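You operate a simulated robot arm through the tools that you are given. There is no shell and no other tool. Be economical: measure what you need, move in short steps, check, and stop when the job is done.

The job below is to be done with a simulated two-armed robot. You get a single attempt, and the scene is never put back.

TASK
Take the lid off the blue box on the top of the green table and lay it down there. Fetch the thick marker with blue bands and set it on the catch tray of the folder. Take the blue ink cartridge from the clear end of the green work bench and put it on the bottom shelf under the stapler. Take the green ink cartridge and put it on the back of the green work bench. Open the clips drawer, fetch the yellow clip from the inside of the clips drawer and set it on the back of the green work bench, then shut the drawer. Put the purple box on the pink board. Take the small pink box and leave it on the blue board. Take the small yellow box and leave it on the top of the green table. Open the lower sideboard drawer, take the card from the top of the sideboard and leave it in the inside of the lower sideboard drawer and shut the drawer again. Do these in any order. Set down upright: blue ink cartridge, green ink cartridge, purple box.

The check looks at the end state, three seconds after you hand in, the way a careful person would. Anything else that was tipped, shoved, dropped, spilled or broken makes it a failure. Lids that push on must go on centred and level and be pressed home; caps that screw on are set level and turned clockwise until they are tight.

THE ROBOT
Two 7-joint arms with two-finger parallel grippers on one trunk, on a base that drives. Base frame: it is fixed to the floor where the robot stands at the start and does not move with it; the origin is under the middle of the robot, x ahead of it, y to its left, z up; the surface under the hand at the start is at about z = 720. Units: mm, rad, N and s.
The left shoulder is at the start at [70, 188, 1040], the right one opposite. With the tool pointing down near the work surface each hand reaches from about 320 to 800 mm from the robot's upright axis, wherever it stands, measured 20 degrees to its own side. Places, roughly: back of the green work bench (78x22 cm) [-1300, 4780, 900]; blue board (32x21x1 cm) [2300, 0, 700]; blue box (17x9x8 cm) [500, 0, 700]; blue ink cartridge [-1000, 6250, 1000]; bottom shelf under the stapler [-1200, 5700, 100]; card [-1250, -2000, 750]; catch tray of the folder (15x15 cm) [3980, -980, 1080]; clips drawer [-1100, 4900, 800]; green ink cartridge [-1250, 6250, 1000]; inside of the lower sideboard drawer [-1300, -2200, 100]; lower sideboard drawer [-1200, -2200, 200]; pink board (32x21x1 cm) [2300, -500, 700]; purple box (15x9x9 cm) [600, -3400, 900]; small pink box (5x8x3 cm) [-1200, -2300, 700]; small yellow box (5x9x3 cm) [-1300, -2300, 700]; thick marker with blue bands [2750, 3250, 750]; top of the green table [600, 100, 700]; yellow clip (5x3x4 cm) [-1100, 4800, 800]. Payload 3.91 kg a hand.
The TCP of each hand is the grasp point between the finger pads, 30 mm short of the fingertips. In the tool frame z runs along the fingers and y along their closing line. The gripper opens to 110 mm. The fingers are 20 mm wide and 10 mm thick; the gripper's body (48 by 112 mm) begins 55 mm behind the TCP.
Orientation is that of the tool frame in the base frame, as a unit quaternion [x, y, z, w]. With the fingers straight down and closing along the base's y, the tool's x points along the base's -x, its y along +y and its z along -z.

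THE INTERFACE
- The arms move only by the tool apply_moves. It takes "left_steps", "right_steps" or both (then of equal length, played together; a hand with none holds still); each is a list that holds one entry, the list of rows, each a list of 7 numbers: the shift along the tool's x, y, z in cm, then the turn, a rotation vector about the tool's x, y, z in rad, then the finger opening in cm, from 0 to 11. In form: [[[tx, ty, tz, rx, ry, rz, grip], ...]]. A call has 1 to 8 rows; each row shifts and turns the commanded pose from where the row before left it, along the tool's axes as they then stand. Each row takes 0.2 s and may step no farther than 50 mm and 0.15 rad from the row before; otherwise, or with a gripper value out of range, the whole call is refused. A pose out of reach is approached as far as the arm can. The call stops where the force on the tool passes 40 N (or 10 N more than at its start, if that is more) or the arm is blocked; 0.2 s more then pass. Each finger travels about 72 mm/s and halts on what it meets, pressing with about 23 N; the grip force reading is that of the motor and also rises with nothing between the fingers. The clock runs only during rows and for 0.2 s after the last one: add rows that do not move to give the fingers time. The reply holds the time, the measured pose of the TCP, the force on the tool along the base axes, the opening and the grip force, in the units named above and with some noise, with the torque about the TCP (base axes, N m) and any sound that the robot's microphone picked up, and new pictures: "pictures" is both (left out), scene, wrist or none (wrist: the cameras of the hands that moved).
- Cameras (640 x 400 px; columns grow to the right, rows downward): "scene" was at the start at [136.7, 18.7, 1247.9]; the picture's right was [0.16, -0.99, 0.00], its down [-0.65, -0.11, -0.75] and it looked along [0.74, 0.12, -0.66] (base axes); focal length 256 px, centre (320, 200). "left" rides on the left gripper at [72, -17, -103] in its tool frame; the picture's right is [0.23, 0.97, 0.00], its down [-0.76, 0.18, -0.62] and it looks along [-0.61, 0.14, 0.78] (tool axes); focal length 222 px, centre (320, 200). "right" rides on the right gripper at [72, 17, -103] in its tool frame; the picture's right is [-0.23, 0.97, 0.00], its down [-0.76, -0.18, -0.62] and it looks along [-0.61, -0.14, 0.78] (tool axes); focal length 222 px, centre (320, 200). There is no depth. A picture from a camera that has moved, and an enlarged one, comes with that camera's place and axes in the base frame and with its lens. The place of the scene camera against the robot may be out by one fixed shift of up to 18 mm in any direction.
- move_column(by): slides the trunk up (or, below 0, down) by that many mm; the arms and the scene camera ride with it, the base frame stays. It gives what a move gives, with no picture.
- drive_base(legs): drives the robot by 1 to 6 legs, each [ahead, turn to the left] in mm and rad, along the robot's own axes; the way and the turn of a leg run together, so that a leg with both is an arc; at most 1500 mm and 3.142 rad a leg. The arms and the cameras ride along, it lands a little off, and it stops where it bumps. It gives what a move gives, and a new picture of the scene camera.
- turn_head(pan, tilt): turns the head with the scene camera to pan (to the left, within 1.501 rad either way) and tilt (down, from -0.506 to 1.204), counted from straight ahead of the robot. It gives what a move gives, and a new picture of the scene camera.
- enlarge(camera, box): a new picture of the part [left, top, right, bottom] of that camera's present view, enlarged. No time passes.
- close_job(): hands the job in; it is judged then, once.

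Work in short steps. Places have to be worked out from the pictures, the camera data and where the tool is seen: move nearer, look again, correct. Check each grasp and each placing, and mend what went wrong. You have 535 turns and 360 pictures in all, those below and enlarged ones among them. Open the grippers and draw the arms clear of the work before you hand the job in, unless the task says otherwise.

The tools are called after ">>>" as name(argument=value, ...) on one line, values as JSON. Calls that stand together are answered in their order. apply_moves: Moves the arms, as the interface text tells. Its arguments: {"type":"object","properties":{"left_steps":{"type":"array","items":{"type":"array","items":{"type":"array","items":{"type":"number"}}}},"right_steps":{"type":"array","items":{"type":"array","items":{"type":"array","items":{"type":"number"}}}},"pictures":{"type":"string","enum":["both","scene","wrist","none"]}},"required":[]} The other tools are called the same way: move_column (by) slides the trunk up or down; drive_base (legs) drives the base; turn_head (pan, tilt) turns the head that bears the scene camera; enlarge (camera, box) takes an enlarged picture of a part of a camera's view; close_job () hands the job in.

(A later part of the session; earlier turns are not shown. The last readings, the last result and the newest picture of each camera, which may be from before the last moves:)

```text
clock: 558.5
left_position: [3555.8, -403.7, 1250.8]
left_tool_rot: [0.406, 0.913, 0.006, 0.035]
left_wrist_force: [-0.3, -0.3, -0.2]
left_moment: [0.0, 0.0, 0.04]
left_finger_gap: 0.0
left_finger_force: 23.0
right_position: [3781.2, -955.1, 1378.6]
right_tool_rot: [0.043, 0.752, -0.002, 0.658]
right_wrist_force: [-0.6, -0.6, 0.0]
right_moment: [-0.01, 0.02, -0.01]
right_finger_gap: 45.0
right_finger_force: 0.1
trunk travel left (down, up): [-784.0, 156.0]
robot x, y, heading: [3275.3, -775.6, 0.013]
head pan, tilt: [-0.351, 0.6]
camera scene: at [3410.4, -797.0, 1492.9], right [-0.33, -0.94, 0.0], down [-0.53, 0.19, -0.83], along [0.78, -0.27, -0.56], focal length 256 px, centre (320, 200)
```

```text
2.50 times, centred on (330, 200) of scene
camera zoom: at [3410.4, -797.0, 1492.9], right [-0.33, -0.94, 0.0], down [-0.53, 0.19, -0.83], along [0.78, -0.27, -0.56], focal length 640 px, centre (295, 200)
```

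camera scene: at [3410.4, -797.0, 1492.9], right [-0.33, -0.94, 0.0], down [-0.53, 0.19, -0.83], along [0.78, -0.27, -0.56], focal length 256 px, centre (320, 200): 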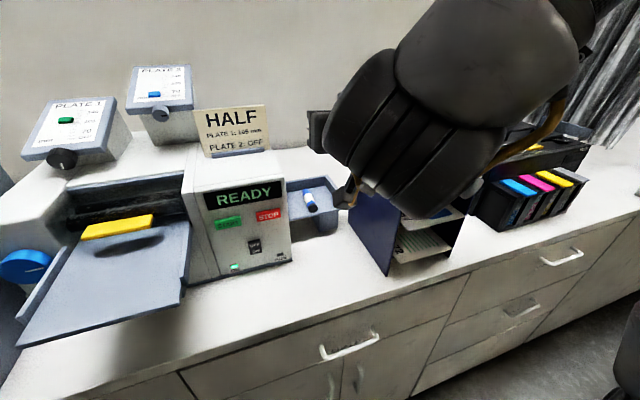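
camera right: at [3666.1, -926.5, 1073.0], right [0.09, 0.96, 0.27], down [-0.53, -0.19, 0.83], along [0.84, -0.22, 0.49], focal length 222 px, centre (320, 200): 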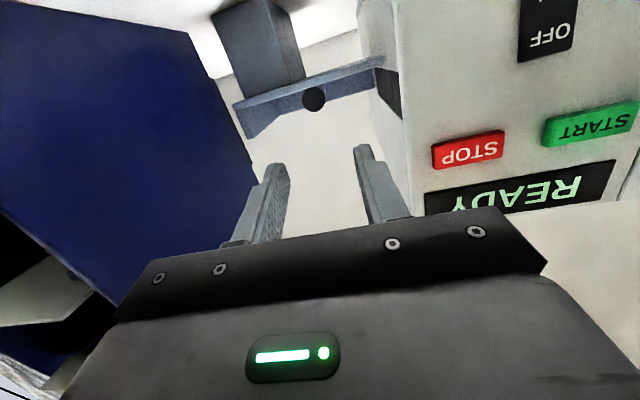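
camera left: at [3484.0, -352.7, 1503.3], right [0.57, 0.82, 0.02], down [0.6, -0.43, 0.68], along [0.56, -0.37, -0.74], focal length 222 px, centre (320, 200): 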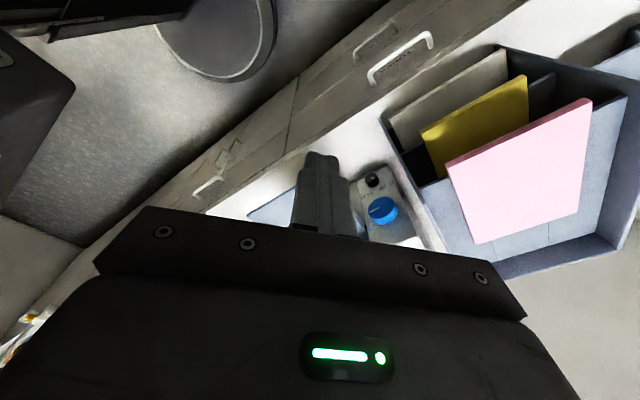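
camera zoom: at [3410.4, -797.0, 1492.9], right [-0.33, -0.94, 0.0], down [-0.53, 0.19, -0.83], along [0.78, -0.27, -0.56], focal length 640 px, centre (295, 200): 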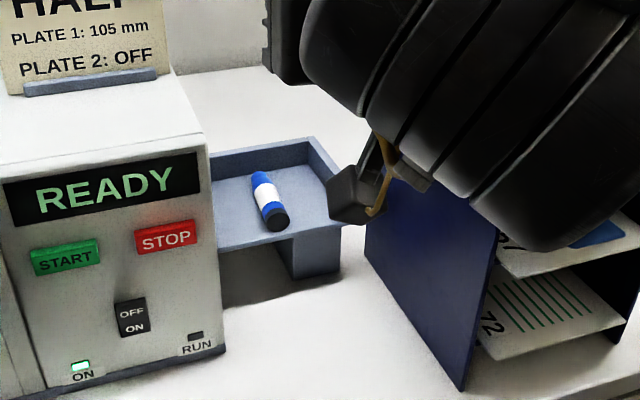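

The marker lies flat on the tray. I drive back north out of the corridor and west.

>>> drive_base(legs=[[0, 1.558], [745, 0], [745, 0], [0, 1.571], [1300, 0]])

```text
clock: 579.9
left_position: [1690.1, 307.9, 1250.6]
left_tool_rot: [0.915, -0.402, -0.035, 0.006]
left_wrist_force: [0.4, 0.3, 0.0]
left_moment: [0.0, -0.03, -0.01]
left_finger_gap: 0.0
left_finger_force: 23.1
right_position: [1457.4, 856.1, 1378.7]
right_tool_rot: [0.751, -0.037, -0.659, 0.002]
right_wrist_force: [0.7, -0.1, -0.4]
right_moment: [-0.03, -0.01, 0.0]
right_finger_gap: 44.8
right_finger_force: 0.0
trunk travel left (down, up): [-784.0, 156.0]
robot x, y, heading: [1969.3, 681.3, -3.12]
head pan, tilt: [-0.351, 0.6]
camera scene: at [1837.0, 713.5, 1492.9], right [0.32, 0.95, 0.0], down [0.54, -0.18, -0.83], along [-0.78, 0.26, -0.56], focal length 256 px, centre (320, 200)
```

scene: 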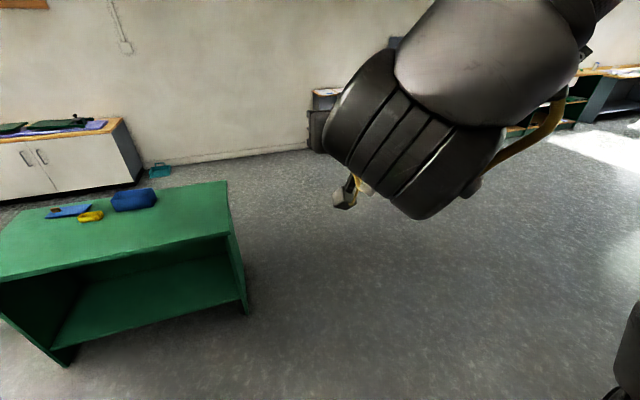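

I set the right hand back to pointing down and drive toward the green work bench.

>>> apply_moves(right_steps=[[[0, 0, 0, 0, 0.145, 0, 6], [0, 0, 0, 0, 0.145, 0, 8], [0, 0, 0, 0, 0.145, 0, 11], [0, 0, 0, 0, 0.145, 0, 11], [0, 0, 0, 0, 0.145, 0, 11], [0, 0, 0, 0, 0.145, 0, 11], [0, 0, 0, 0, 0.145, 0, 11], [0, 0, 0, 0, 0.145, 0, 11]]], left_steps=[[[0, 0, 0, 0, 0, 0, 6], [0, 0, 0, 0, 0, 0, 9], [0, 0, 0, 0, 0, 0, 11], [0, 0, 0, 0, 0, 0, 11], [0, 0, 0, 0, 0, 0, 11], [0, 0, 0, 0, 0, 0, 11], [0, 0, 0, 0, 0, 0, 11], [0, 0, 0, 0, 0, 0, 11]]], pictures="none")

>>> apply_moves(right_steps=[[[0, 0, 0, 0, 0.145, 0, 11], [0, 0, 0, 0, 0.14, 0, 11], [0, 3, 3, 0, 0, 0, 11], [0, 3, 3, 0, 0, 0, 11], [0, 3, 3, 0, 0, 0, 11]]], pictures="none")

>>> drive_base(legs=[[0, -0.84], [1060, 0], [1060, 0], [1050, 0]])

>>> turn_head(pan=0.0, tilt=0.3)

```text
clock: 581.7
left_position: [1692.7, 306.9, 1250.2]
left_tool_rot: [0.915, -0.401, -0.036, 0.006]
left_wrist_force: [-0.1, -0.4, 0.0]
left_moment: [0.04, 0.07, 0.01]
left_finger_gap: 109.9
left_finger_force: 0.0
right_position: [1471.6, 824.1, 1358.9]
right_tool_rot: [0.989, -0.032, -0.14, 0.022]
right_wrist_force: [0.6, -0.9, 0.0]
right_moment: [-0.04, 0.01, -0.01]
right_finger_gap: 109.7
right_finger_force: 0.1
right hand out of reach, approached as far as the arm can: row 6, 7, 8
trunk travel left (down, up): [-784.0, 156.0]
robot x, y, heading: [1969.1, 680.7, -3.119]
head pan, tilt: [-0.351, 0.6]
```

```text
clock: 582.9
left_position: [1689.6, 306.2, 1248.6]
left_tool_rot: [0.915, -0.401, -0.034, 0.005]
left_wrist_force: [-0.2, -0.5, 0.2]
left_moment: [-0.01, 0.03, -0.01]
left_finger_gap: 110.1
left_finger_force: 0.0
right_position: [1479.5, 709.8, 1262.9]
right_tool_rot: [0.999, -0.027, 0.004, 0.026]
right_wrist_force: [-0.4, -0.1, 0.3]
right_moment: [0.05, 0.02, -0.03]
right_finger_gap: 110.0
right_finger_force: 0.2
right hand out of reach, approached as far as the arm can: row 1, 2
trunk travel left (down, up): [-784.0, 156.0]
robot x, y, heading: [1967.4, 680.8, -3.117]
head pan, tilt: [-0.351, 0.6]
```

```text
clock: 600.5
left_position: [-691.9, 2908.5, 1250.3]
left_tool_rot: [-0.677, 0.735, 0.035, 0.009]
left_wrist_force: [1.1, 0.2, 0.6]
left_moment: [-0.01, 0.01, 0.01]
left_finger_gap: 109.8
left_finger_force: 0.1
right_position: [-537.6, 3335.5, 1262.9]
right_tool_rot: [0.905, -0.425, -0.007, 0.026]
right_wrist_force: [-0.3, 1.0, -0.1]
right_moment: [-0.01, -0.01, 0.0]
right_finger_gap: 110.3
right_finger_force: 0.1
trunk travel left (down, up): [-784.0, 156.0]
robot x, y, heading: [-229.6, 2960.6, 2.347]
head pan, tilt: [-0.351, 0.6]
camera scene: at [-297.1, 3080.1, 1492.9], right [0.91, 0.41, 0.0], down [0.23, -0.52, -0.83], along [-0.34, 0.75, -0.56], focal length 256 px, centre (320, 200)
```

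scene: 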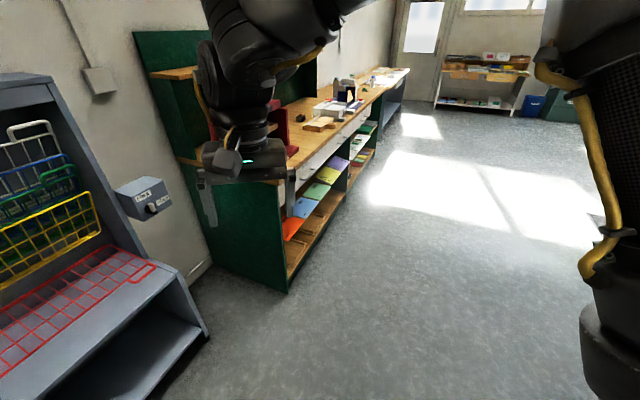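

```text
clock: 601.4
left_position: [-692.1, 2908.9, 1249.6]
left_tool_rot: [-0.677, 0.735, 0.034, 0.009]
left_wrist_force: [-0.5, 0.0, 0.9]
left_moment: [-0.01, 0.0, -0.03]
left_finger_gap: 110.0
left_finger_force: 0.1
right_position: [-537.7, 3336.6, 1262.9]
right_tool_rot: [0.905, -0.425, -0.007, 0.025]
right_wrist_force: [-0.2, -0.3, 0.0]
right_moment: [0.03, -0.01, -0.01]
right_finger_gap: 109.9
right_finger_force: 0.1
trunk travel left (down, up): [-784.0, 156.0]
robot x, y, heading: [-229.8, 2961.5, 2.345]
head pan, tilt: [0.0, 0.3]
camera scene: at [-326.7, 3067.2, 1520.3], right [0.72, 0.7, 0.0], down [0.21, -0.21, -0.95], along [-0.67, 0.69, -0.3], focal length 256 px, centre (320, 200)
```

scene: 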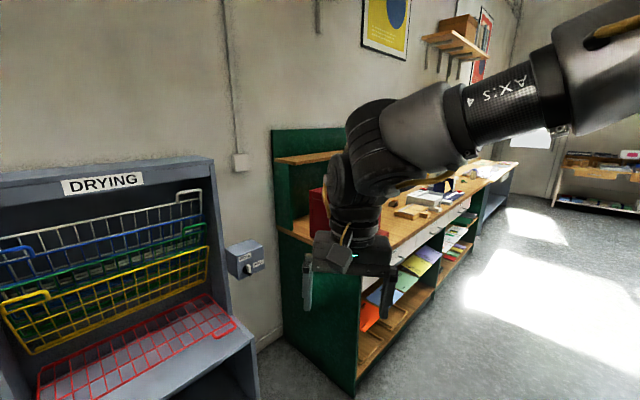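

The bench front is at x≈-943, starting at y≈4000. I drive to about (-380, 4850) and face it.

>>> drive_base(legs=[[0, -0.72], [950, 0], [945, 0], [0, 1.516]])

>>> turn_head(pan=0.0, tilt=0.65)

```text
clock: 616.4
left_position: [-627.4, 4457.8, 1248.7]
left_tool_rot: [0.913, -0.405, -0.035, 0.005]
left_wrist_force: [-0.2, 1.0, 0.7]
left_moment: [0.05, -0.04, -0.01]
left_finger_gap: 109.9
left_finger_force: 0.0
right_position: [-833.2, 4863.8, 1262.3]
right_tool_rot: [0.999, -0.031, 0.003, 0.027]
right_wrist_force: [0.1, -0.6, -0.2]
right_moment: [-0.01, 0.0, -0.01]
right_finger_gap: 109.9
right_finger_force: 0.0
trunk travel left (down, up): [-784.0, 156.0]
robot x, y, heading: [-349.9, 4827.0, -3.125]
head pan, tilt: [0.0, 0.3]
camera scene: at [-486.9, 4831.4, 1520.3], right [-0.02, 1.0, 0.0], down [0.3, 0.0, -0.96], along [-0.96, -0.02, -0.3], focal length 256 px, centre (320, 200)
```

scene: 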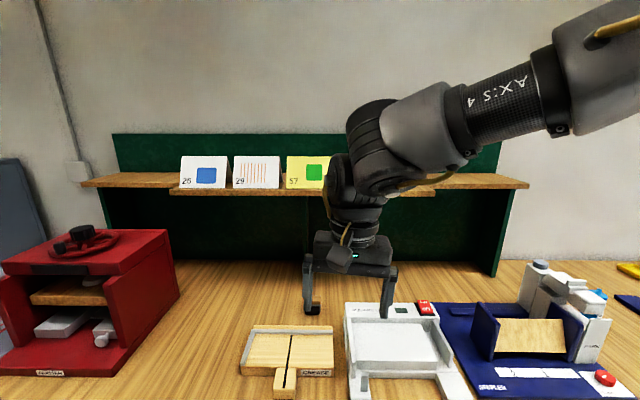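

```text
clock: 617.2
left_position: [-626.7, 4458.5, 1250.8]
left_tool_rot: [0.914, -0.404, -0.034, 0.005]
left_wrist_force: [-0.5, 0.4, -0.6]
left_moment: [-0.01, -0.02, -0.01]
left_finger_gap: 109.8
left_finger_force: 0.0
right_position: [-833.1, 4862.6, 1263.7]
right_tool_rot: [0.999, -0.031, 0.004, 0.026]
right_wrist_force: [0.3, 0.7, 0.1]
right_moment: [0.02, 0.03, 0.03]
right_finger_gap: 109.9
right_finger_force: 0.0
trunk travel left (down, up): [-784.0, 156.0]
robot x, y, heading: [-346.9, 4830.1, -3.122]
head pan, tilt: [0.0, 0.649]
camera scene: at [-480.2, 4831.1, 1488.7], right [-0.02, 1.0, 0.0], down [0.6, 0.01, -0.8], along [-0.8, -0.01, -0.6], focal length 256 px, centre (320, 200)
```

scene: 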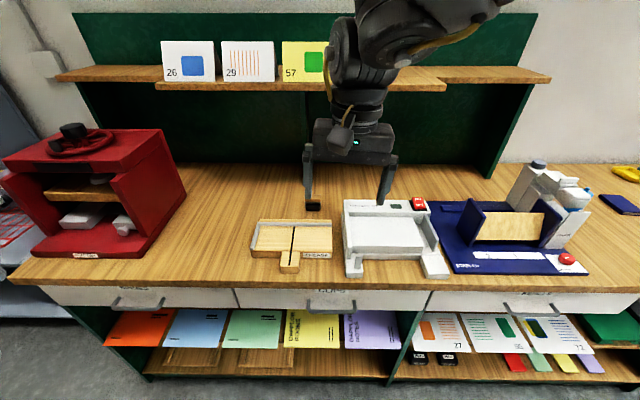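

The CLIPS drawer is the middle one. I zoom on its handle now and again from a lower trunk height to triangulate.

>>> enlarge(camera="scene", box=[230, 260, 430, 385])

>>> move_column(by=-150)

>>> enlarge(camera="scene", box=[230, 200, 430, 325])

```text
3.20 times, centred on (330, 322) of scene
camera zoom: at [-480.2, 4831.1, 1488.7], right [-0.02, 1.0, 0.0], down [0.6, 0.01, -0.8], along [-0.8, -0.01, -0.6], focal length 819 px, centre (288, -192)
```

zoom: 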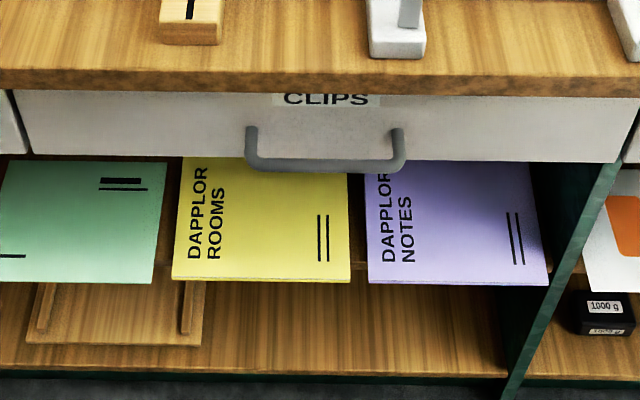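

```text
clock: 619.0
left_position: [-627.1, 4457.3, 1100.0]
left_tool_rot: [0.913, -0.406, -0.035, 0.004]
left_wrist_force: [-0.2, -0.6, 0.1]
left_moment: [0.0, 0.0, 0.02]
left_finger_gap: 110.0
left_finger_force: 0.0
right_position: [-834.0, 4862.7, 1113.7]
right_tool_rot: [0.999, -0.031, 0.003, 0.026]
right_wrist_force: [-0.4, 0.3, -0.5]
right_moment: [0.02, -0.02, 0.02]
right_finger_gap: 109.9
right_finger_force: 0.0
trunk travel left (down, up): [-634.0, 306.0]
robot x, y, heading: [-346.2, 4828.7, -3.123]
head pan, tilt: [0.0, 0.649]
```

```text
3.20 times, centred on (330, 262) of scene
camera zoom: at [-480.2, 4831.3, 1338.6], right [-0.02, 1.0, 0.0], down [0.6, 0.01, -0.8], along [-0.8, -0.01, -0.6], focal length 819 px, centre (288, 0)
```

zoom: 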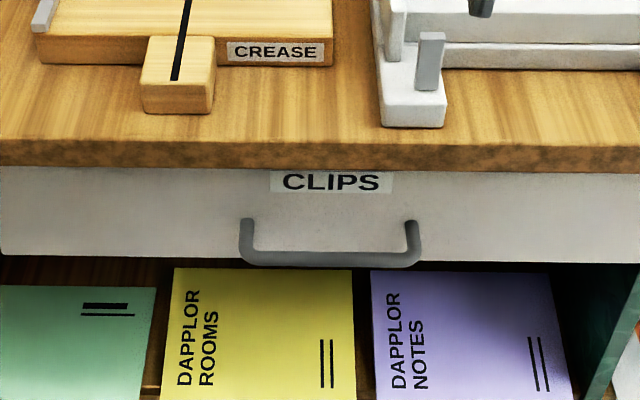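

Handle bar at (-882, 4858, 772), drawer face x≈-925, bench edge x≈-891, z≈897. I pitch the right hand 0.74 and line it up in front of the handle's right leg (y≈4924).

>>> apply_moves(right_steps=[[[3, -1, 0, 0, -0.147, 0, 5], [3, -1, 0, 0, -0.147, 0, 5], [0, -2, 0, 0, -0.147, 0, 5], [0, -2, 0, 0, -0.147, 0, 5], [0, 0, 0, 0, -0.147, 0, 5], [0, 0, 0, 0, 0, 0, 5]]], pictures="none")

```text
clock: 620.4
left_position: [-627.7, 4457.1, 1101.1]
left_tool_rot: [0.914, -0.405, -0.035, 0.006]
left_wrist_force: [0.3, -0.4, 0.3]
left_moment: [0.0, -0.02, 0.02]
left_finger_gap: 109.7
left_finger_force: 0.1
right_position: [-769.4, 4919.2, 1106.4]
right_tool_rot: [0.934, -0.039, -0.356, 0.014]
right_wrist_force: [-0.2, -0.3, 0.0]
right_moment: [0.02, 0.02, 0.0]
right_finger_gap: 50.0
right_finger_force: 0.0
trunk travel left (down, up): [-634.0, 306.0]
robot x, y, heading: [-346.9, 4830.8, -3.125]
head pan, tilt: [0.0, 0.649]
```

I lower the hand in front of the bench.

>>> apply_moves(right_steps=[[[3.06, 0, 3.43, 0, 0, 0, 5], [3.06, 0, 3.43, 0, 0, 0, 5], [3.06, 0, 3.43, 0, 0, 0, 5], [3.06, 0, 3.43, 0, 0, 0, 5], [3.06, 0, 3.43, 0, 0, 0, 5], [2, 0, 2.3, 0, 0, 0, 5]]], pictures="wrist")

```text
clock: 621.8
left_position: [-629.1, 4460.5, 1101.2]
left_tool_rot: [0.914, -0.405, -0.033, 0.007]
left_wrist_force: [-0.9, 0.3, 0.1]
left_moment: [-0.01, 0.0, 0.04]
left_finger_gap: 109.9
left_finger_force: 0.0
right_position: [-771.7, 4906.8, 845.7]
right_tool_rot: [0.934, -0.037, -0.356, 0.015]
right_wrist_force: [-0.8, 0.5, 0.0]
right_moment: [-0.03, -0.06, -0.02]
right_finger_gap: 50.0
right_finger_force: 0.1
trunk travel left (down, up): [-634.0, 306.0]
robot x, y, heading: [-351.1, 4828.6, -3.123]
head pan, tilt: [0.0, 0.649]
camera right: at [-650.8, 4883.2, 875.2], right [-0.23, -0.95, 0.2], down [-0.14, 0.24, 0.96], along [-0.96, 0.19, -0.19], focal length 222 px, centre (320, 200)
```

right: 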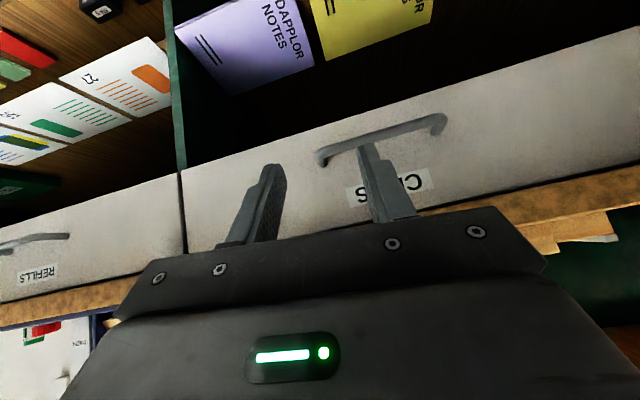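

Handle legs at y≈4915 and 4789, z≈780. I drive 100 mm ahead, then adjust onto the right leg.

>>> drive_base(legs=[[100, 0]])

>>> apply_moves(right_steps=[[[-1.42, -0.9, 1.26, 0, 0, 0, 5], [0, 0, 0, 0, 0, 0, 5]]], pictures="wrist")

```text
clock: 622.9
left_position: [-726.6, 4456.5, 1099.6]
left_tool_rot: [0.914, -0.405, -0.035, 0.005]
left_wrist_force: [-0.3, -0.5, -0.7]
left_moment: [-0.02, -0.02, -0.01]
left_finger_gap: 109.8
left_finger_force: 0.2
right_position: [-871.7, 4904.1, 847.2]
right_tool_rot: [0.934, -0.04, -0.355, 0.013]
right_wrist_force: [0.2, 1.1, 0.1]
right_moment: [0.04, 0.01, 0.0]
right_finger_gap: 49.9
right_finger_force: 0.0
trunk travel left (down, up): [-634.0, 306.0]
robot x, y, heading: [-447.1, 4830.0, -3.124]
head pan, tilt: [0.0, 0.649]
camera scene: at [-580.5, 4829.9, 1338.5], right [-0.02, 1.0, 0.0], down [0.6, 0.01, -0.8], along [-0.8, -0.01, -0.6], focal length 256 px, centre (320, 200)
```

scene: 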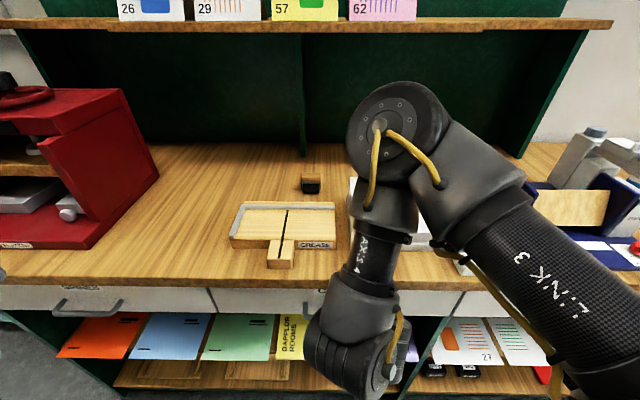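

```text
clock: 623.5
left_position: [-727.2, 4455.2, 1099.9]
left_tool_rot: [0.914, -0.405, -0.035, 0.005]
left_wrist_force: [-0.6, -0.2, -0.1]
left_moment: [0.0, 0.02, -0.03]
left_finger_gap: 110.2
left_finger_force: 0.1
right_position: [-888.1, 4913.3, 847.0]
right_tool_rot: [0.934, -0.039, -0.356, 0.013]
right_wrist_force: [0.6, -0.2, -0.9]
right_moment: [0.03, 0.02, -0.02]
right_finger_gap: 50.2
right_finger_force: 0.0
trunk travel left (down, up): [-634.0, 306.0]
robot x, y, heading: [-445.6, 4826.8, -3.128]
head pan, tilt: [0.0, 0.649]
camera right: at [-767.4, 4888.3, 876.3], right [-0.23, -0.95, 0.2], down [-0.14, 0.24, 0.96], along [-0.96, 0.19, -0.19], focal length 222 px, centre (320, 200)
```

right: 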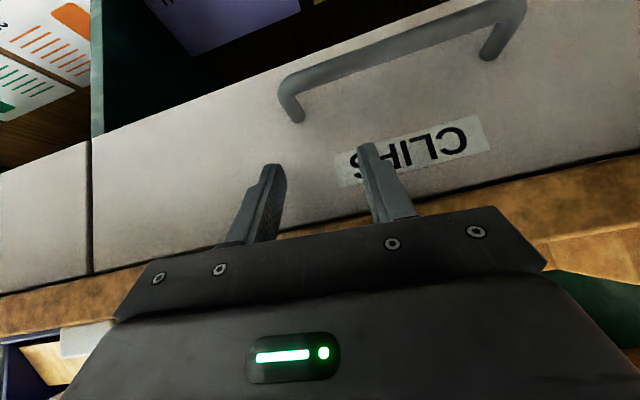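

I centre on the leg (y≈4921) and lower about 50 mm.

>>> apply_moves(right_steps=[[[1.7, -0.7, 2.2, 0, 0, 0, 5], [1.3, 0, 1.6, 0, 0, 0, 5], [0, 0, 0, 0, 0, 0, 5]]], pictures="wrist")

```text
clock: 624.3
left_position: [-726.7, 4457.2, 1100.0]
left_tool_rot: [0.913, -0.405, -0.034, 0.006]
left_wrist_force: [0.0, 0.5, 0.5]
left_moment: [0.02, 0.05, 0.0]
left_finger_gap: 110.0
left_finger_force: 0.1
right_position: [-889.7, 4917.1, 797.6]
right_tool_rot: [0.934, -0.039, -0.355, 0.014]
right_wrist_force: [0.0, 0.4, 0.1]
right_moment: [0.0, 0.02, 0.02]
right_finger_gap: 49.8
right_finger_force: 0.0
trunk travel left (down, up): [-634.0, 306.0]
robot x, y, heading: [-446.4, 4825.4, -3.125]
head pan, tilt: [0.0, 0.649]
camera right: at [-769.1, 4893.5, 827.3], right [-0.23, -0.95, 0.2], down [-0.14, 0.24, 0.96], along [-0.96, 0.19, -0.19], focal length 222 px, centre (320, 200)
```

right: 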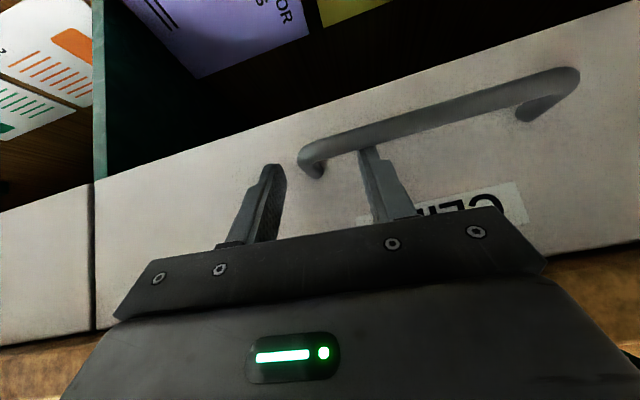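

The finger is just above the bar. I advance 9 mm along the finger direction (behind the bar) and close.

>>> apply_moves(right_steps=[[[-0.15, 0, 0.15, 0, 0, 0, 5], [0, 0, 0.5, 0, 0, 0, 5], [0, 0, 0.5, 0, 0, 0, 5], [0, 0, 0, 0, 0, 0, 5]]], pictures="wrist")

```text
clock: 625.3
left_position: [-724.8, 4455.4, 1100.7]
left_tool_rot: [0.913, -0.405, -0.036, 0.005]
left_wrist_force: [0.3, -0.1, -0.4]
left_moment: [-0.03, 0.03, 0.05]
left_finger_gap: 109.9
left_finger_force: 0.0
right_position: [-896.7, 4915.7, 789.9]
right_tool_rot: [0.934, -0.038, -0.356, 0.015]
right_wrist_force: [14.4, 0.5, 4.0]
right_moment: [-0.19, -0.06, 0.4]
right_finger_gap: 49.7
right_finger_force: 0.1
trunk travel left (down, up): [-634.0, 306.0]
robot x, y, heading: [-448.4, 4829.6, -3.128]
head pan, tilt: [0.0, 0.649]
camera right: at [-775.7, 4893.5, 820.3], right [-0.23, -0.95, 0.2], down [-0.14, 0.24, 0.96], along [-0.96, 0.19, -0.19], focal length 222 px, centre (320, 200)
```

right: 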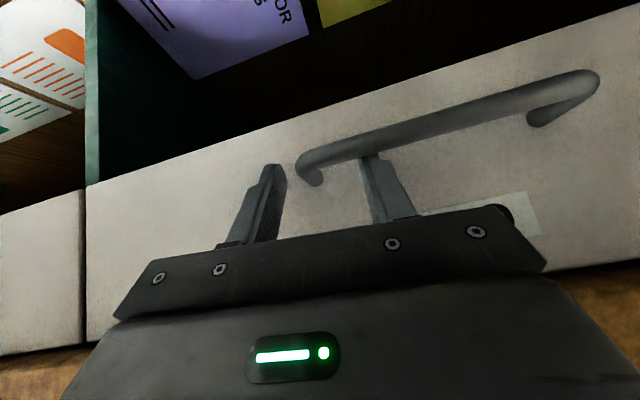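

The tip is behind the bar and touches the face. I back 2 mm, lower 6 mm and close on the leg.

>>> apply_moves(right_steps=[[[0.5, 0, 0.15, 0, 0, 0, 5], [0, 0, 0, 0, 0, 0, 1], [0, 0, 0, 0, 0, 0, 0], [0, 0, 0, 0, 0, 0, 0]]], pictures="wrist")

```text
clock: 626.1
left_position: [-723.8, 4455.8, 1099.3]
left_tool_rot: [0.914, -0.405, -0.036, 0.005]
left_wrist_force: [0.4, 0.1, 0.3]
left_moment: [-0.04, 0.03, 0.01]
left_finger_gap: 110.0
left_finger_force: 0.1
right_position: [-896.9, 4912.6, 790.3]
right_tool_rot: [0.932, -0.036, -0.36, 0.021]
right_wrist_force: [2.8, -9.7, 19.3]
right_moment: [-0.27, -0.47, 0.49]
right_finger_gap: 37.3
right_finger_force: 22.9
trunk travel left (down, up): [-634.0, 306.0]
robot x, y, heading: [-449.0, 4827.7, -3.126]
head pan, tilt: [0.0, 0.649]
stopped in row 3 (right hand): the force on the tool passed its limit at 43 N (the readings are from after the stop); the commanded pose is now the measured one
camera right: at [-775.6, 4889.7, 818.1], right [-0.22, -0.95, 0.22], down [-0.13, 0.25, 0.96], along [-0.97, 0.18, -0.18], focal length 222 px, centre (320, 200)
```

right: 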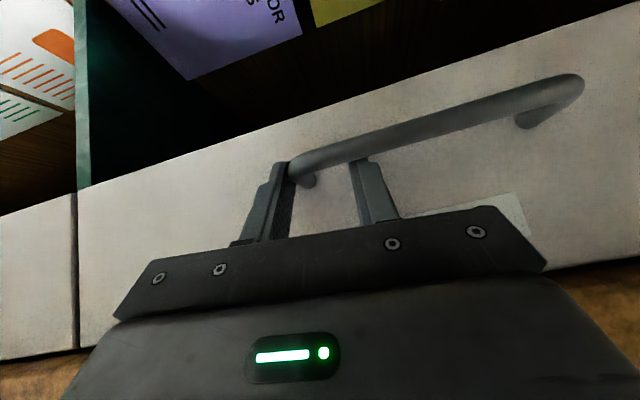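

The outer finger met the leg first. I shift the hand 8 mm outward and close again.

>>> apply_moves(right_steps=[[[0, -0.5, 0, 0, 0, 0, 4.5], [0, -0.5, 0, 0, 0, 0, 3], [0, 0, 0, 0, 0, 0, 1], [0, 0, 0, 0, 0, 0, 0], [0, 0, 0, 0, 0, 0, 0]]], pictures="wrist")

```text
clock: 626.8
left_position: [-724.8, 4453.5, 1100.3]
left_tool_rot: [0.914, -0.405, -0.036, 0.004]
left_wrist_force: [0.4, -0.3, -0.7]
left_moment: [-0.03, -0.02, 0.03]
left_finger_gap: 110.0
left_finger_force: 0.1
right_position: [-897.8, 4915.9, 789.5]
right_tool_rot: [0.931, -0.035, -0.362, 0.028]
right_wrist_force: [-0.4, -21.1, 17.5]
right_moment: [-0.6, -0.22, 0.55]
right_finger_gap: 31.5
right_finger_force: 21.4
trunk travel left (down, up): [-634.0, 306.0]
robot x, y, heading: [-444.5, 4827.3, -3.122]
head pan, tilt: [0.0, 0.649]
stopped in row 3 (right hand): the force on the tool passed its limit at 46 N (the readings are from after the stop); the commanded pose is now the measured one
camera right: at [-775.5, 4894.2, 818.2], right [-0.21, -0.95, 0.23], down [-0.13, 0.26, 0.96], along [-0.97, 0.17, -0.18], focal length 222 px, centre (320, 200)
```

right: 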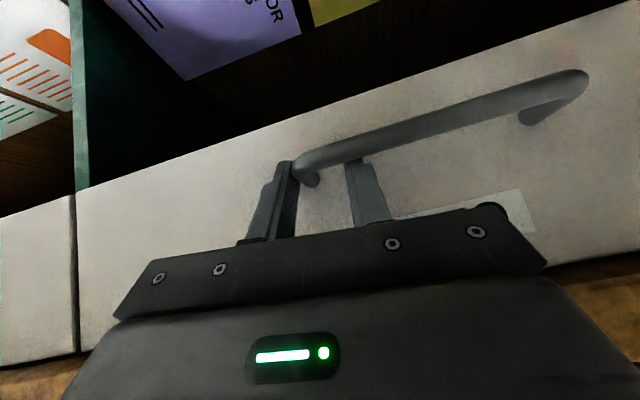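

There's residual pressing. I ease up 2 mm, shift 7 mm outward, then close.

>>> apply_moves(right_steps=[[[-0.15, 0, -0.15, 0, 0, 0, 4], [0, -0.7, 0, 0, 0, 0, 4], [0, 0, 0, 0, 0, 0, 2.5], [0, 0, 0, 0, 0, 0, 1], [0, 0, 0, 0, 0, 0, 0]]], pictures="wrist")

```text
clock: 628.0
left_position: [-725.5, 4453.6, 1099.2]
left_tool_rot: [0.914, -0.405, -0.034, 0.004]
left_wrist_force: [-0.8, 0.1, -0.7]
left_moment: [0.0, 0.01, -0.04]
left_finger_gap: 110.0
left_finger_force: 0.0
right_position: [-897.4, 4923.9, 790.8]
right_tool_rot: [0.932, -0.036, -0.36, 0.024]
right_wrist_force: [-0.9, -20.0, 13.6]
right_moment: [-0.36, 0.02, 0.04]
right_finger_gap: 13.7
right_finger_force: 45.0
trunk travel left (down, up): [-634.0, 306.0]
robot x, y, heading: [-446.8, 4828.9, -3.119]
head pan, tilt: [0.0, 0.649]
camera right: at [-775.9, 4902.2, 819.2], right [-0.21, -0.95, 0.22], down [-0.13, 0.25, 0.96], along [-0.97, 0.18, -0.18], focal length 222 px, centre (320, 200)
```

right: 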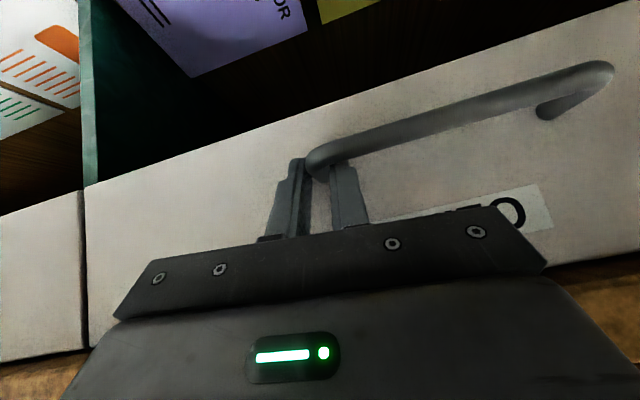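

Gripped at 13.7 mm. I pull the drawer open by backing the base in short legs.

>>> drive_base(legs=[[-50, 0], [-50, 0], [-50, 0], [-50, 0]])

```text
clock: 628.8
left_position: [-716.7, 4456.1, 1099.8]
left_tool_rot: [0.914, -0.404, -0.033, 0.005]
left_wrist_force: [0.7, -0.1, 0.5]
left_moment: [-0.03, 0.03, -0.02]
left_finger_gap: 110.0
left_finger_force: 0.0
right_position: [-890.8, 4925.6, 790.7]
right_tool_rot: [0.93, -0.036, -0.364, 0.027]
right_wrist_force: [-2.6, -7.7, -17.7]
right_moment: [0.22, 0.2, -0.27]
right_finger_gap: 13.4
right_finger_force: 44.8
trunk travel left (down, up): [-634.0, 306.0]
robot x, y, heading: [-439.6, 4828.0, -3.116]
head pan, tilt: [0.0, 0.649]
stopped in leg 1: the force on the tool passed its limit at 44 N (the readings are from after the stop); the commanded pose is now the measured one
camera scene: at [-571.7, 4828.7, 1338.2], right [-0.02, 1.0, 0.0], down [0.6, 0.01, -0.8], along [-0.8, -0.02, -0.61], focal length 256 px, centre (320, 200)
```

scene: 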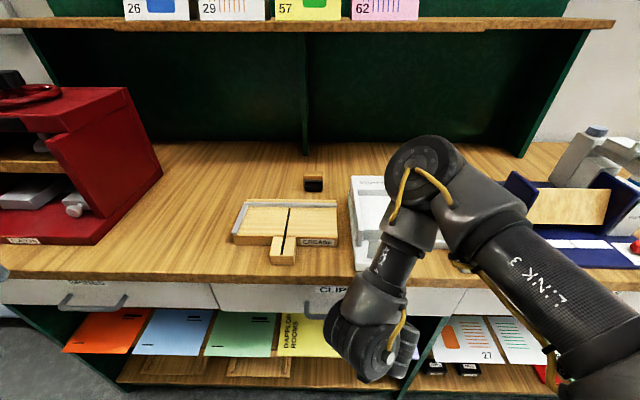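

It moved 7 mm before the limit. I repeat with gentler legs.

>>> drive_base(legs=[[-25, 0], [-25, 0], [-25, 0], [-25, 0], [-25, 0], [-25, 0]])

```text
clock: 631.6
left_position: [-568.3, 4455.1, 1098.1]
left_tool_rot: [0.914, -0.404, -0.035, 0.002]
left_wrist_force: [-0.4, -0.4, 0.7]
left_moment: [0.03, -0.02, 0.01]
left_finger_gap: 110.1
left_finger_force: 0.1
right_position: [-743.1, 4926.0, 793.6]
right_tool_rot: [0.93, -0.034, -0.365, 0.026]
right_wrist_force: [-2.1, -27.8, 0.3]
right_moment: [-0.28, 0.75, 1.06]
right_finger_gap: 12.2
right_finger_force: 44.6
trunk travel left (down, up): [-634.0, 306.0]
robot x, y, heading: [-285.4, 4832.8, -3.122]
head pan, tilt: [0.0, 0.649]
camera scene: at [-422.3, 4827.0, 1338.6], right [-0.02, 1.0, 0.0], down [0.61, 0.02, -0.8], along [-0.8, -0.02, -0.61], focal length 256 px, centre (320, 200)
```

scene: 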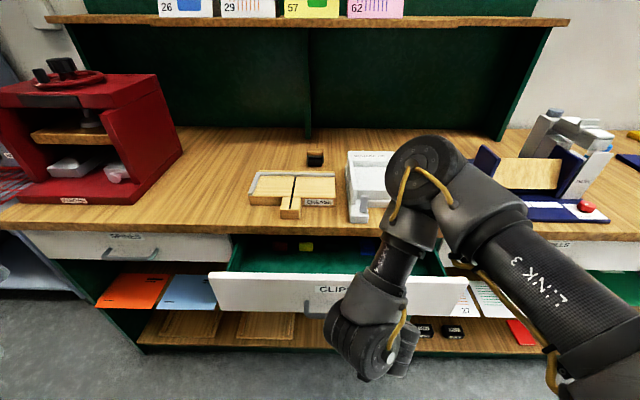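

The drawer opens; I see clips at its back (red, yellow, blue). I pull further.

>>> drive_base(legs=[[-25, 0], [-25, 0], [-25, 0], [-25, 0]])

>>> enlarge(camera="scene", box=[200, 200, 500, 340])

```text
clock: 633.9
left_position: [-463.8, 4460.7, 1099.1]
left_tool_rot: [0.915, -0.403, -0.034, 0.005]
left_wrist_force: [0.4, 0.4, 0.1]
left_moment: [-0.02, 0.01, 0.01]
left_finger_gap: 110.0
left_finger_force: 0.1
right_position: [-640.6, 4925.9, 794.0]
right_tool_rot: [0.929, -0.032, -0.367, 0.034]
right_wrist_force: [0.8, -8.2, 17.3]
right_moment: [-0.05, -0.66, 0.68]
right_finger_gap: 11.8
right_finger_force: 45.3
trunk travel left (down, up): [-634.0, 306.0]
robot x, y, heading: [-190.2, 4833.8, -3.114]
head pan, tilt: [0.0, 0.649]
stopped in leg 4: the force on the tool passed its limit at 43 N (the readings are from after the stop); the commanded pose is now the measured one
camera scene: at [-318.6, 4834.4, 1338.7], right [-0.03, 1.0, 0.0], down [0.6, 0.01, -0.8], along [-0.8, -0.02, -0.6], focal length 256 px, centre (320, 200)
```

scene: 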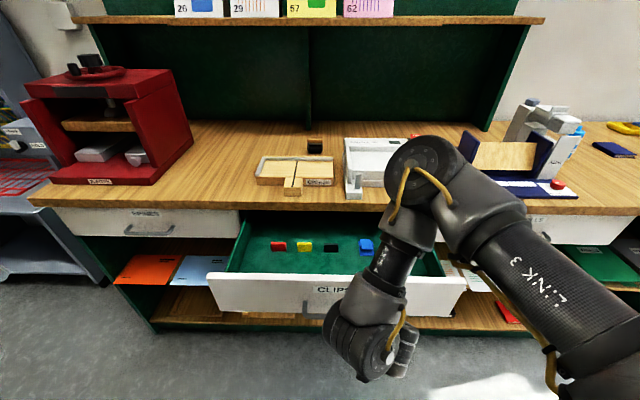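

```text
2.13 times, centred on (350, 270) of scene
camera zoom: at [-318.6, 4834.4, 1338.7], right [-0.03, 1.0, 0.0], down [0.6, 0.01, -0.8], along [-0.8, -0.02, -0.6], focal length 546 px, centre (256, 51)
```

zoom: 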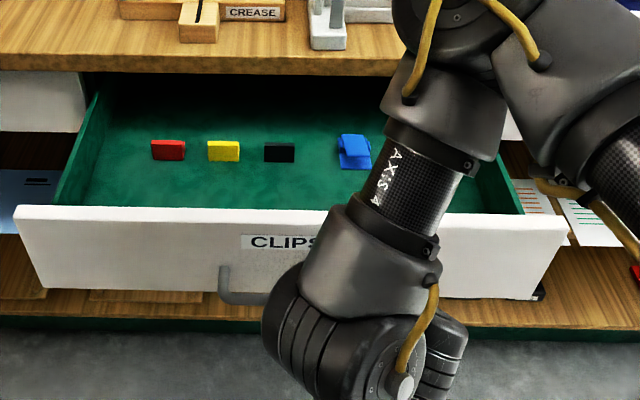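

Drawer open about 250 mm. I release the handle, lift the hand clear and set it pointing down again.

>>> apply_moves(right_steps=[[[0, 0, 0, 0, 0, 0, 3], [0, 0, 0, 0, 0, 0, 5], [-1, 0, -1.1, 0, 0, 0, 5], [-2.6, 0, -3, 0, 0, 0, 5], [-2.6, 0, -3, 0, 0, 0, 5], [-3, 0, -3.4, 0, 0, 0, 5], [-3, 0, -3.4, 0, 0, 0, 5], [-3, 0, -3.4, 0, 0, 0, 5]]], pictures="none")

>>> apply_moves(right_steps=[[[-3, 1, -3.2, 0, 0, 0, 5], [0, 1, -1, 0, 0.147, 0, 6], [0, 2, 0, 0, 0.147, 0, 8], [0, 2, 0, 0, 0.147, 0, 8], [0, 2, 0, 0, 0.147, 0, 8], [0, 2, 0, 0, 0.147, 0, 8], [0, 0, 0, 0, 0, 0, 8]]], pictures="scene")

```text
clock: 635.7
left_position: [-464.9, 4464.4, 1101.0]
left_tool_rot: [0.914, -0.404, -0.034, 0.006]
left_wrist_force: [-0.5, -0.5, 0.1]
left_moment: [-0.04, -0.01, -0.01]
left_finger_gap: 109.8
left_finger_force: 0.0
right_position: [-633.2, 4948.4, 1021.1]
right_tool_rot: [0.931, -0.034, -0.362, 0.029]
right_wrist_force: [0.1, 0.7, 0.2]
right_moment: [0.0, -0.01, 0.0]
right_finger_gap: 50.3
right_finger_force: 0.0
trunk travel left (down, up): [-634.0, 306.0]
robot x, y, heading: [-184.8, 4833.7, -3.118]
head pan, tilt: [0.0, 0.649]
```

```text
clock: 637.3
left_position: [-465.0, 4461.6, 1100.1]
left_tool_rot: [0.914, -0.404, -0.034, 0.005]
left_wrist_force: [-0.2, -0.1, 0.7]
left_moment: [0.0, 0.02, 0.02]
left_finger_gap: 110.1
left_finger_force: 0.0
right_position: [-630.2, 4851.4, 1082.3]
right_tool_rot: [0.999, -0.018, -0.006, 0.042]
right_wrist_force: [-0.2, 0.0, -0.3]
right_moment: [0.0, -0.02, -0.01]
right_finger_gap: 79.9
right_finger_force: 0.1
trunk travel left (down, up): [-634.0, 306.0]
robot x, y, heading: [-189.0, 4831.7, -3.115]
head pan, tilt: [0.0, 0.649]
camera scene: at [-319.2, 4835.2, 1338.7], right [-0.02, 1.0, 0.0], down [0.6, 0.01, -0.8], along [-0.8, -0.02, -0.6], focal length 256 px, centre (320, 200)
```

scene: 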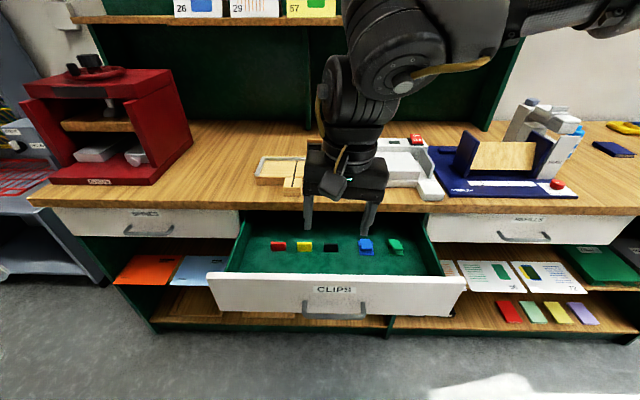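

Now I drive 95 mm closer (the base fits under the drawer), level the hand and bring it above the yellow clip.

>>> drive_base(legs=[[95, 0]])

>>> apply_moves(right_steps=[[[0, 2, 0, 0.084, 0, 0, 8], [-3, 3, 2, 0, 0, 0, 8], [-3, 2.5, 2.5, 0, 0, 0, 8], [-3, 0, 3.5, 0, 0, 0, 8], [-2, 0, 4, 0, 0, 0, 8], [0, 0, 3, 0, 0, 0, 8], [0, 0, 0, 0, 0, 0, 8]]], pictures="wrist")

```text
clock: 638.4
left_position: [-561.5, 4459.0, 1098.8]
left_tool_rot: [0.915, -0.403, -0.035, 0.005]
left_wrist_force: [0.1, -0.4, -0.9]
left_moment: [0.02, -0.01, 0.02]
left_finger_gap: 110.1
left_finger_force: 0.1
right_position: [-726.3, 4848.0, 1082.1]
right_tool_rot: [0.999, -0.019, -0.006, 0.042]
right_wrist_force: [0.2, -0.2, 0.6]
right_moment: [-0.02, 0.03, -0.03]
right_finger_gap: 79.8
right_finger_force: 0.2
trunk travel left (down, up): [-634.0, 306.0]
robot x, y, heading: [-282.5, 4832.3, -3.119]
head pan, tilt: [0.0, 0.649]
camera scene: at [-415.6, 4831.9, 1338.6], right [-0.02, 1.0, 0.0], down [0.6, 0.01, -0.8], along [-0.8, -0.02, -0.6], focal length 256 px, centre (320, 200)
```

scene: 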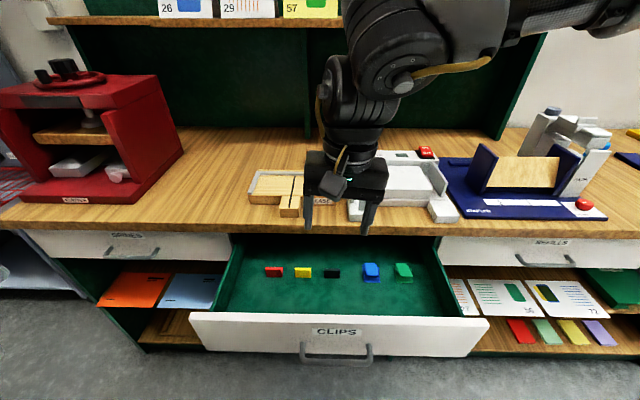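

```text
clock: 640.0
left_position: [-561.5, 4458.7, 1099.6]
left_tool_rot: [0.915, -0.403, -0.035, 0.005]
left_wrist_force: [-0.3, -0.7, 0.1]
left_moment: [0.0, -0.02, -0.03]
left_finger_gap: 110.1
left_finger_force: 0.1
right_position: [-840.1, 4778.2, 935.0]
right_tool_rot: [1.0, -0.019, -0.007, -0.001]
right_wrist_force: [1.4, -0.6, 0.1]
right_moment: [0.0, 0.01, -0.02]
right_finger_gap: 79.8
right_finger_force: 0.2
trunk travel left (down, up): [-634.0, 306.0]
robot x, y, heading: [-281.9, 4830.2, -3.113]
head pan, tilt: [0.0, 0.649]
camera right: at [-767.8, 4756.8, 1036.6], right [-0.26, -0.96, 0.0], down [-0.75, 0.21, 0.63], along [-0.61, 0.17, -0.77], focal length 222 px, centre (320, 200)
```

right: 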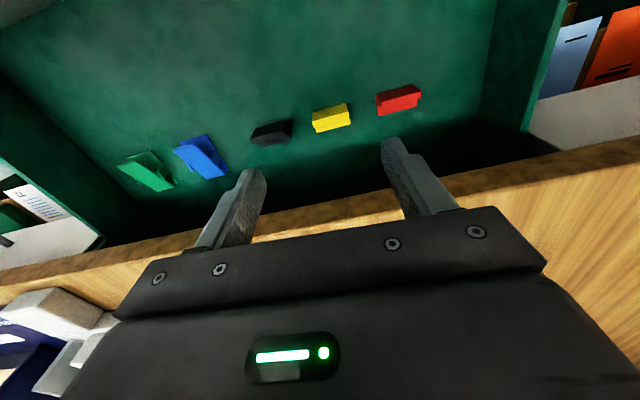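

The yellow clip is at about (-868, 4770, 740), close under the bench edge. I lean the hand back 0.3, set the opening to 66 mm and lower to just above it.

>>> apply_moves(right_steps=[[[0, 0, 0, 0, -0.15, 0, 6.6], [0, 0, 0, 0, -0.15, 0, 6.6], [0.5, 0.4, 4.5, 0, 0, 0, 6.6], [0.5, 0.4, 4.5, 0, 0, 0, 6.6], [0.5, 0, 3.5, 0, 0, 0, 6.6], [0, 0, 0, 0, 0, 0, 6.6]]], pictures="wrist")

```text
clock: 641.4
left_position: [-561.3, 4458.6, 1099.7]
left_tool_rot: [0.914, -0.403, -0.035, 0.005]
left_wrist_force: [-0.3, -0.6, 0.7]
left_moment: [0.0, -0.01, 0.01]
left_finger_gap: 109.9
left_finger_force: 0.1
right_position: [-866.5, 4771.3, 811.0]
right_tool_rot: [0.988, -0.019, -0.154, -0.003]
right_wrist_force: [-0.4, 0.4, -0.6]
right_moment: [0.0, 0.02, -0.01]
right_finger_gap: 65.9
right_finger_force: 0.1
trunk travel left (down, up): [-634.0, 306.0]
robot x, y, heading: [-284.9, 4828.2, -3.117]
head pan, tilt: [0.0, 0.649]
camera right: at [-766.2, 4748.7, 886.2], right [-0.25, -0.96, 0.07], down [-0.53, 0.2, 0.83], along [-0.81, 0.17, -0.56], focal length 222 px, centre (320, 200)
```

right: 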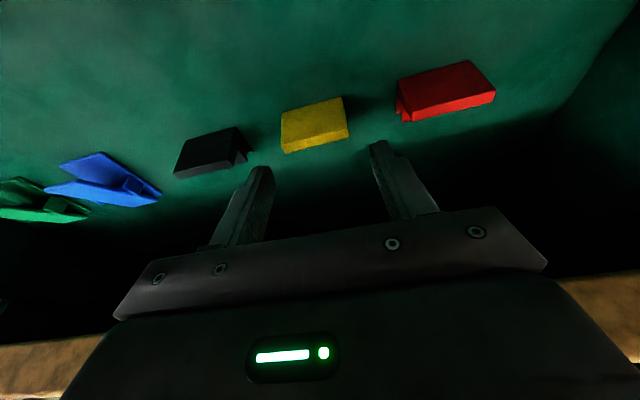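

Aligned. I lower 30 mm, check, then the rest.

>>> apply_moves(right_steps=[[[0.8, 0, 1.5, 0, 0, 0, 6.6], [0.5, 0, 1.3, 0, 0, 0, 6.6], [0, 0, 0, 0, 0, 0, 6.6]]], pictures="wrist")

```text
clock: 642.2
left_position: [-562.2, 4458.5, 1099.7]
left_tool_rot: [0.914, -0.404, -0.035, 0.005]
left_wrist_force: [0.9, -0.3, -0.4]
left_moment: [-0.01, -0.02, 0.02]
left_finger_gap: 109.9
left_finger_force: 0.1
right_position: [-861.8, 4769.6, 780.7]
right_tool_rot: [0.988, -0.019, -0.155, -0.004]
right_wrist_force: [1.0, -1.1, 0.3]
right_moment: [0.0, 0.02, 0.0]
right_finger_gap: 66.1
right_finger_force: 0.0
trunk travel left (down, up): [-634.0, 306.0]
robot x, y, heading: [-280.7, 4829.5, -3.118]
head pan, tilt: [0.0, 0.649]
camera right: at [-762.3, 4748.1, 855.6], right [-0.25, -0.96, 0.07], down [-0.53, 0.2, 0.83], along [-0.81, 0.17, -0.56], focal length 222 px, centre (320, 200)
```

right: 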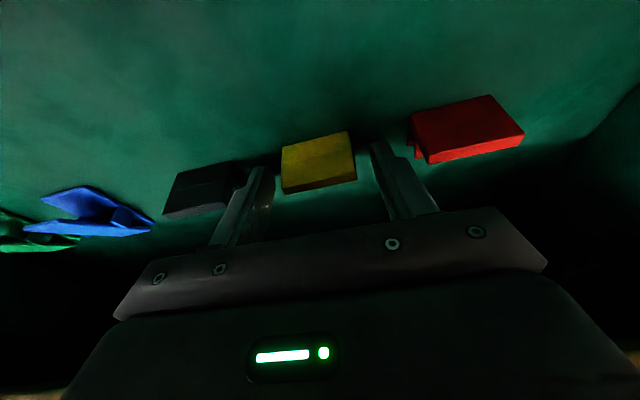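

The clip is between the fingers. I lower 12 mm more and close.

>>> apply_moves(right_steps=[[[0.35, 0, 1.1, 0, 0, 0, 6.6], [0, 0, 0, 0, 0, 0, 3], [0, 0, 0, 0, 0, 0, 3], [0, 0, 0, 0, 0, 0, 3]]], pictures="wrist")

```text
clock: 642.8
left_position: [-560.1, 4459.7, 1100.0]
left_tool_rot: [0.914, -0.404, -0.035, 0.004]
left_wrist_force: [0.1, -0.7, -0.2]
left_moment: [0.01, 0.01, 0.01]
left_finger_gap: 110.0
left_finger_force: 0.2
right_position: [-868.9, 4771.8, 776.7]
right_tool_rot: [0.986, -0.022, -0.166, -0.003]
right_wrist_force: [-0.9, 3.7, 31.0]
right_moment: [0.08, -0.06, 0.44]
right_finger_gap: 43.4
right_finger_force: 13.6
trunk travel left (down, up): [-634.0, 306.0]
robot x, y, heading: [-283.4, 4833.8, -3.12]
head pan, tilt: [0.0, 0.649]
stopped in row 2 (right hand): the force on the tool passed its limit at 96 N (the readings are from after the stop); the commanded pose is now the measured one
camera right: at [-767.7, 4749.4, 850.3], right [-0.26, -0.96, 0.07], down [-0.51, 0.2, 0.84], along [-0.82, 0.18, -0.54], focal length 222 px, centre (320, 200)
```

right: 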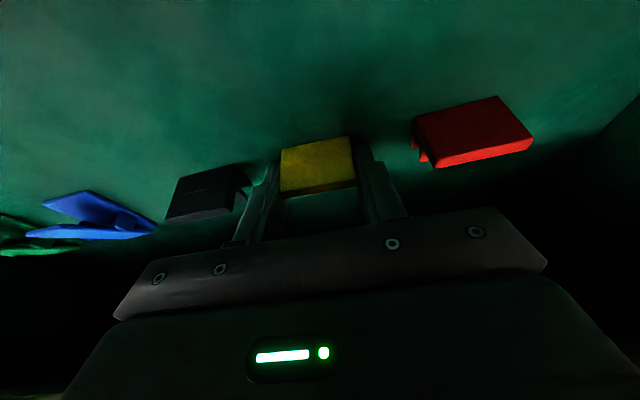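

The tips touched the drawer floor. I rise 4 mm and finish closing.

>>> apply_moves(right_steps=[[[-0.1, 0, -0.35, 0, 0, 0, 4.6], [0, 0, 0, 0, 0, 0, 2], [0, 0, 0, 0, 0, 0, 2], [0, 0, 0, 0, 0, 0, 2]]], pictures="wrist")

```text
clock: 643.8
left_position: [-558.8, 4459.0, 1099.8]
left_tool_rot: [0.914, -0.404, -0.035, 0.005]
left_wrist_force: [-0.9, 0.0, 0.4]
left_moment: [0.0, 0.04, 0.01]
left_finger_gap: 110.2
left_finger_force: 0.1
right_position: [-864.4, 4770.2, 776.4]
right_tool_rot: [0.987, -0.021, -0.159, -0.003]
right_wrist_force: [2.9, -1.3, 11.1]
right_moment: [-0.2, -0.06, 0.14]
right_finger_gap: 43.2
right_finger_force: 22.8
trunk travel left (down, up): [-634.0, 306.0]
robot x, y, heading: [-282.1, 4832.3, -3.123]
head pan, tilt: [0.0, 0.649]
camera right: at [-764.0, 4748.4, 851.3], right [-0.26, -0.96, 0.07], down [-0.52, 0.2, 0.83], along [-0.82, 0.18, -0.55], focal length 222 px, centre (320, 200)
```

right: 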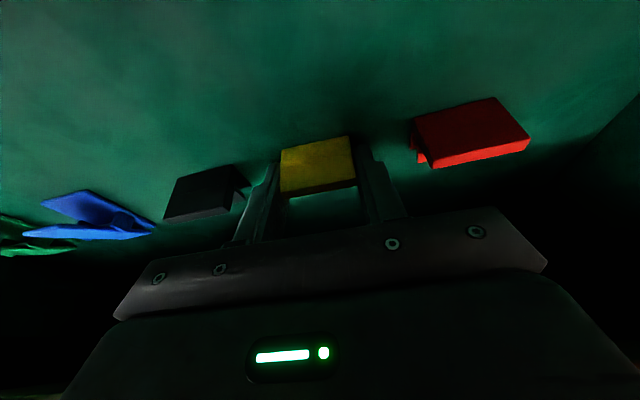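

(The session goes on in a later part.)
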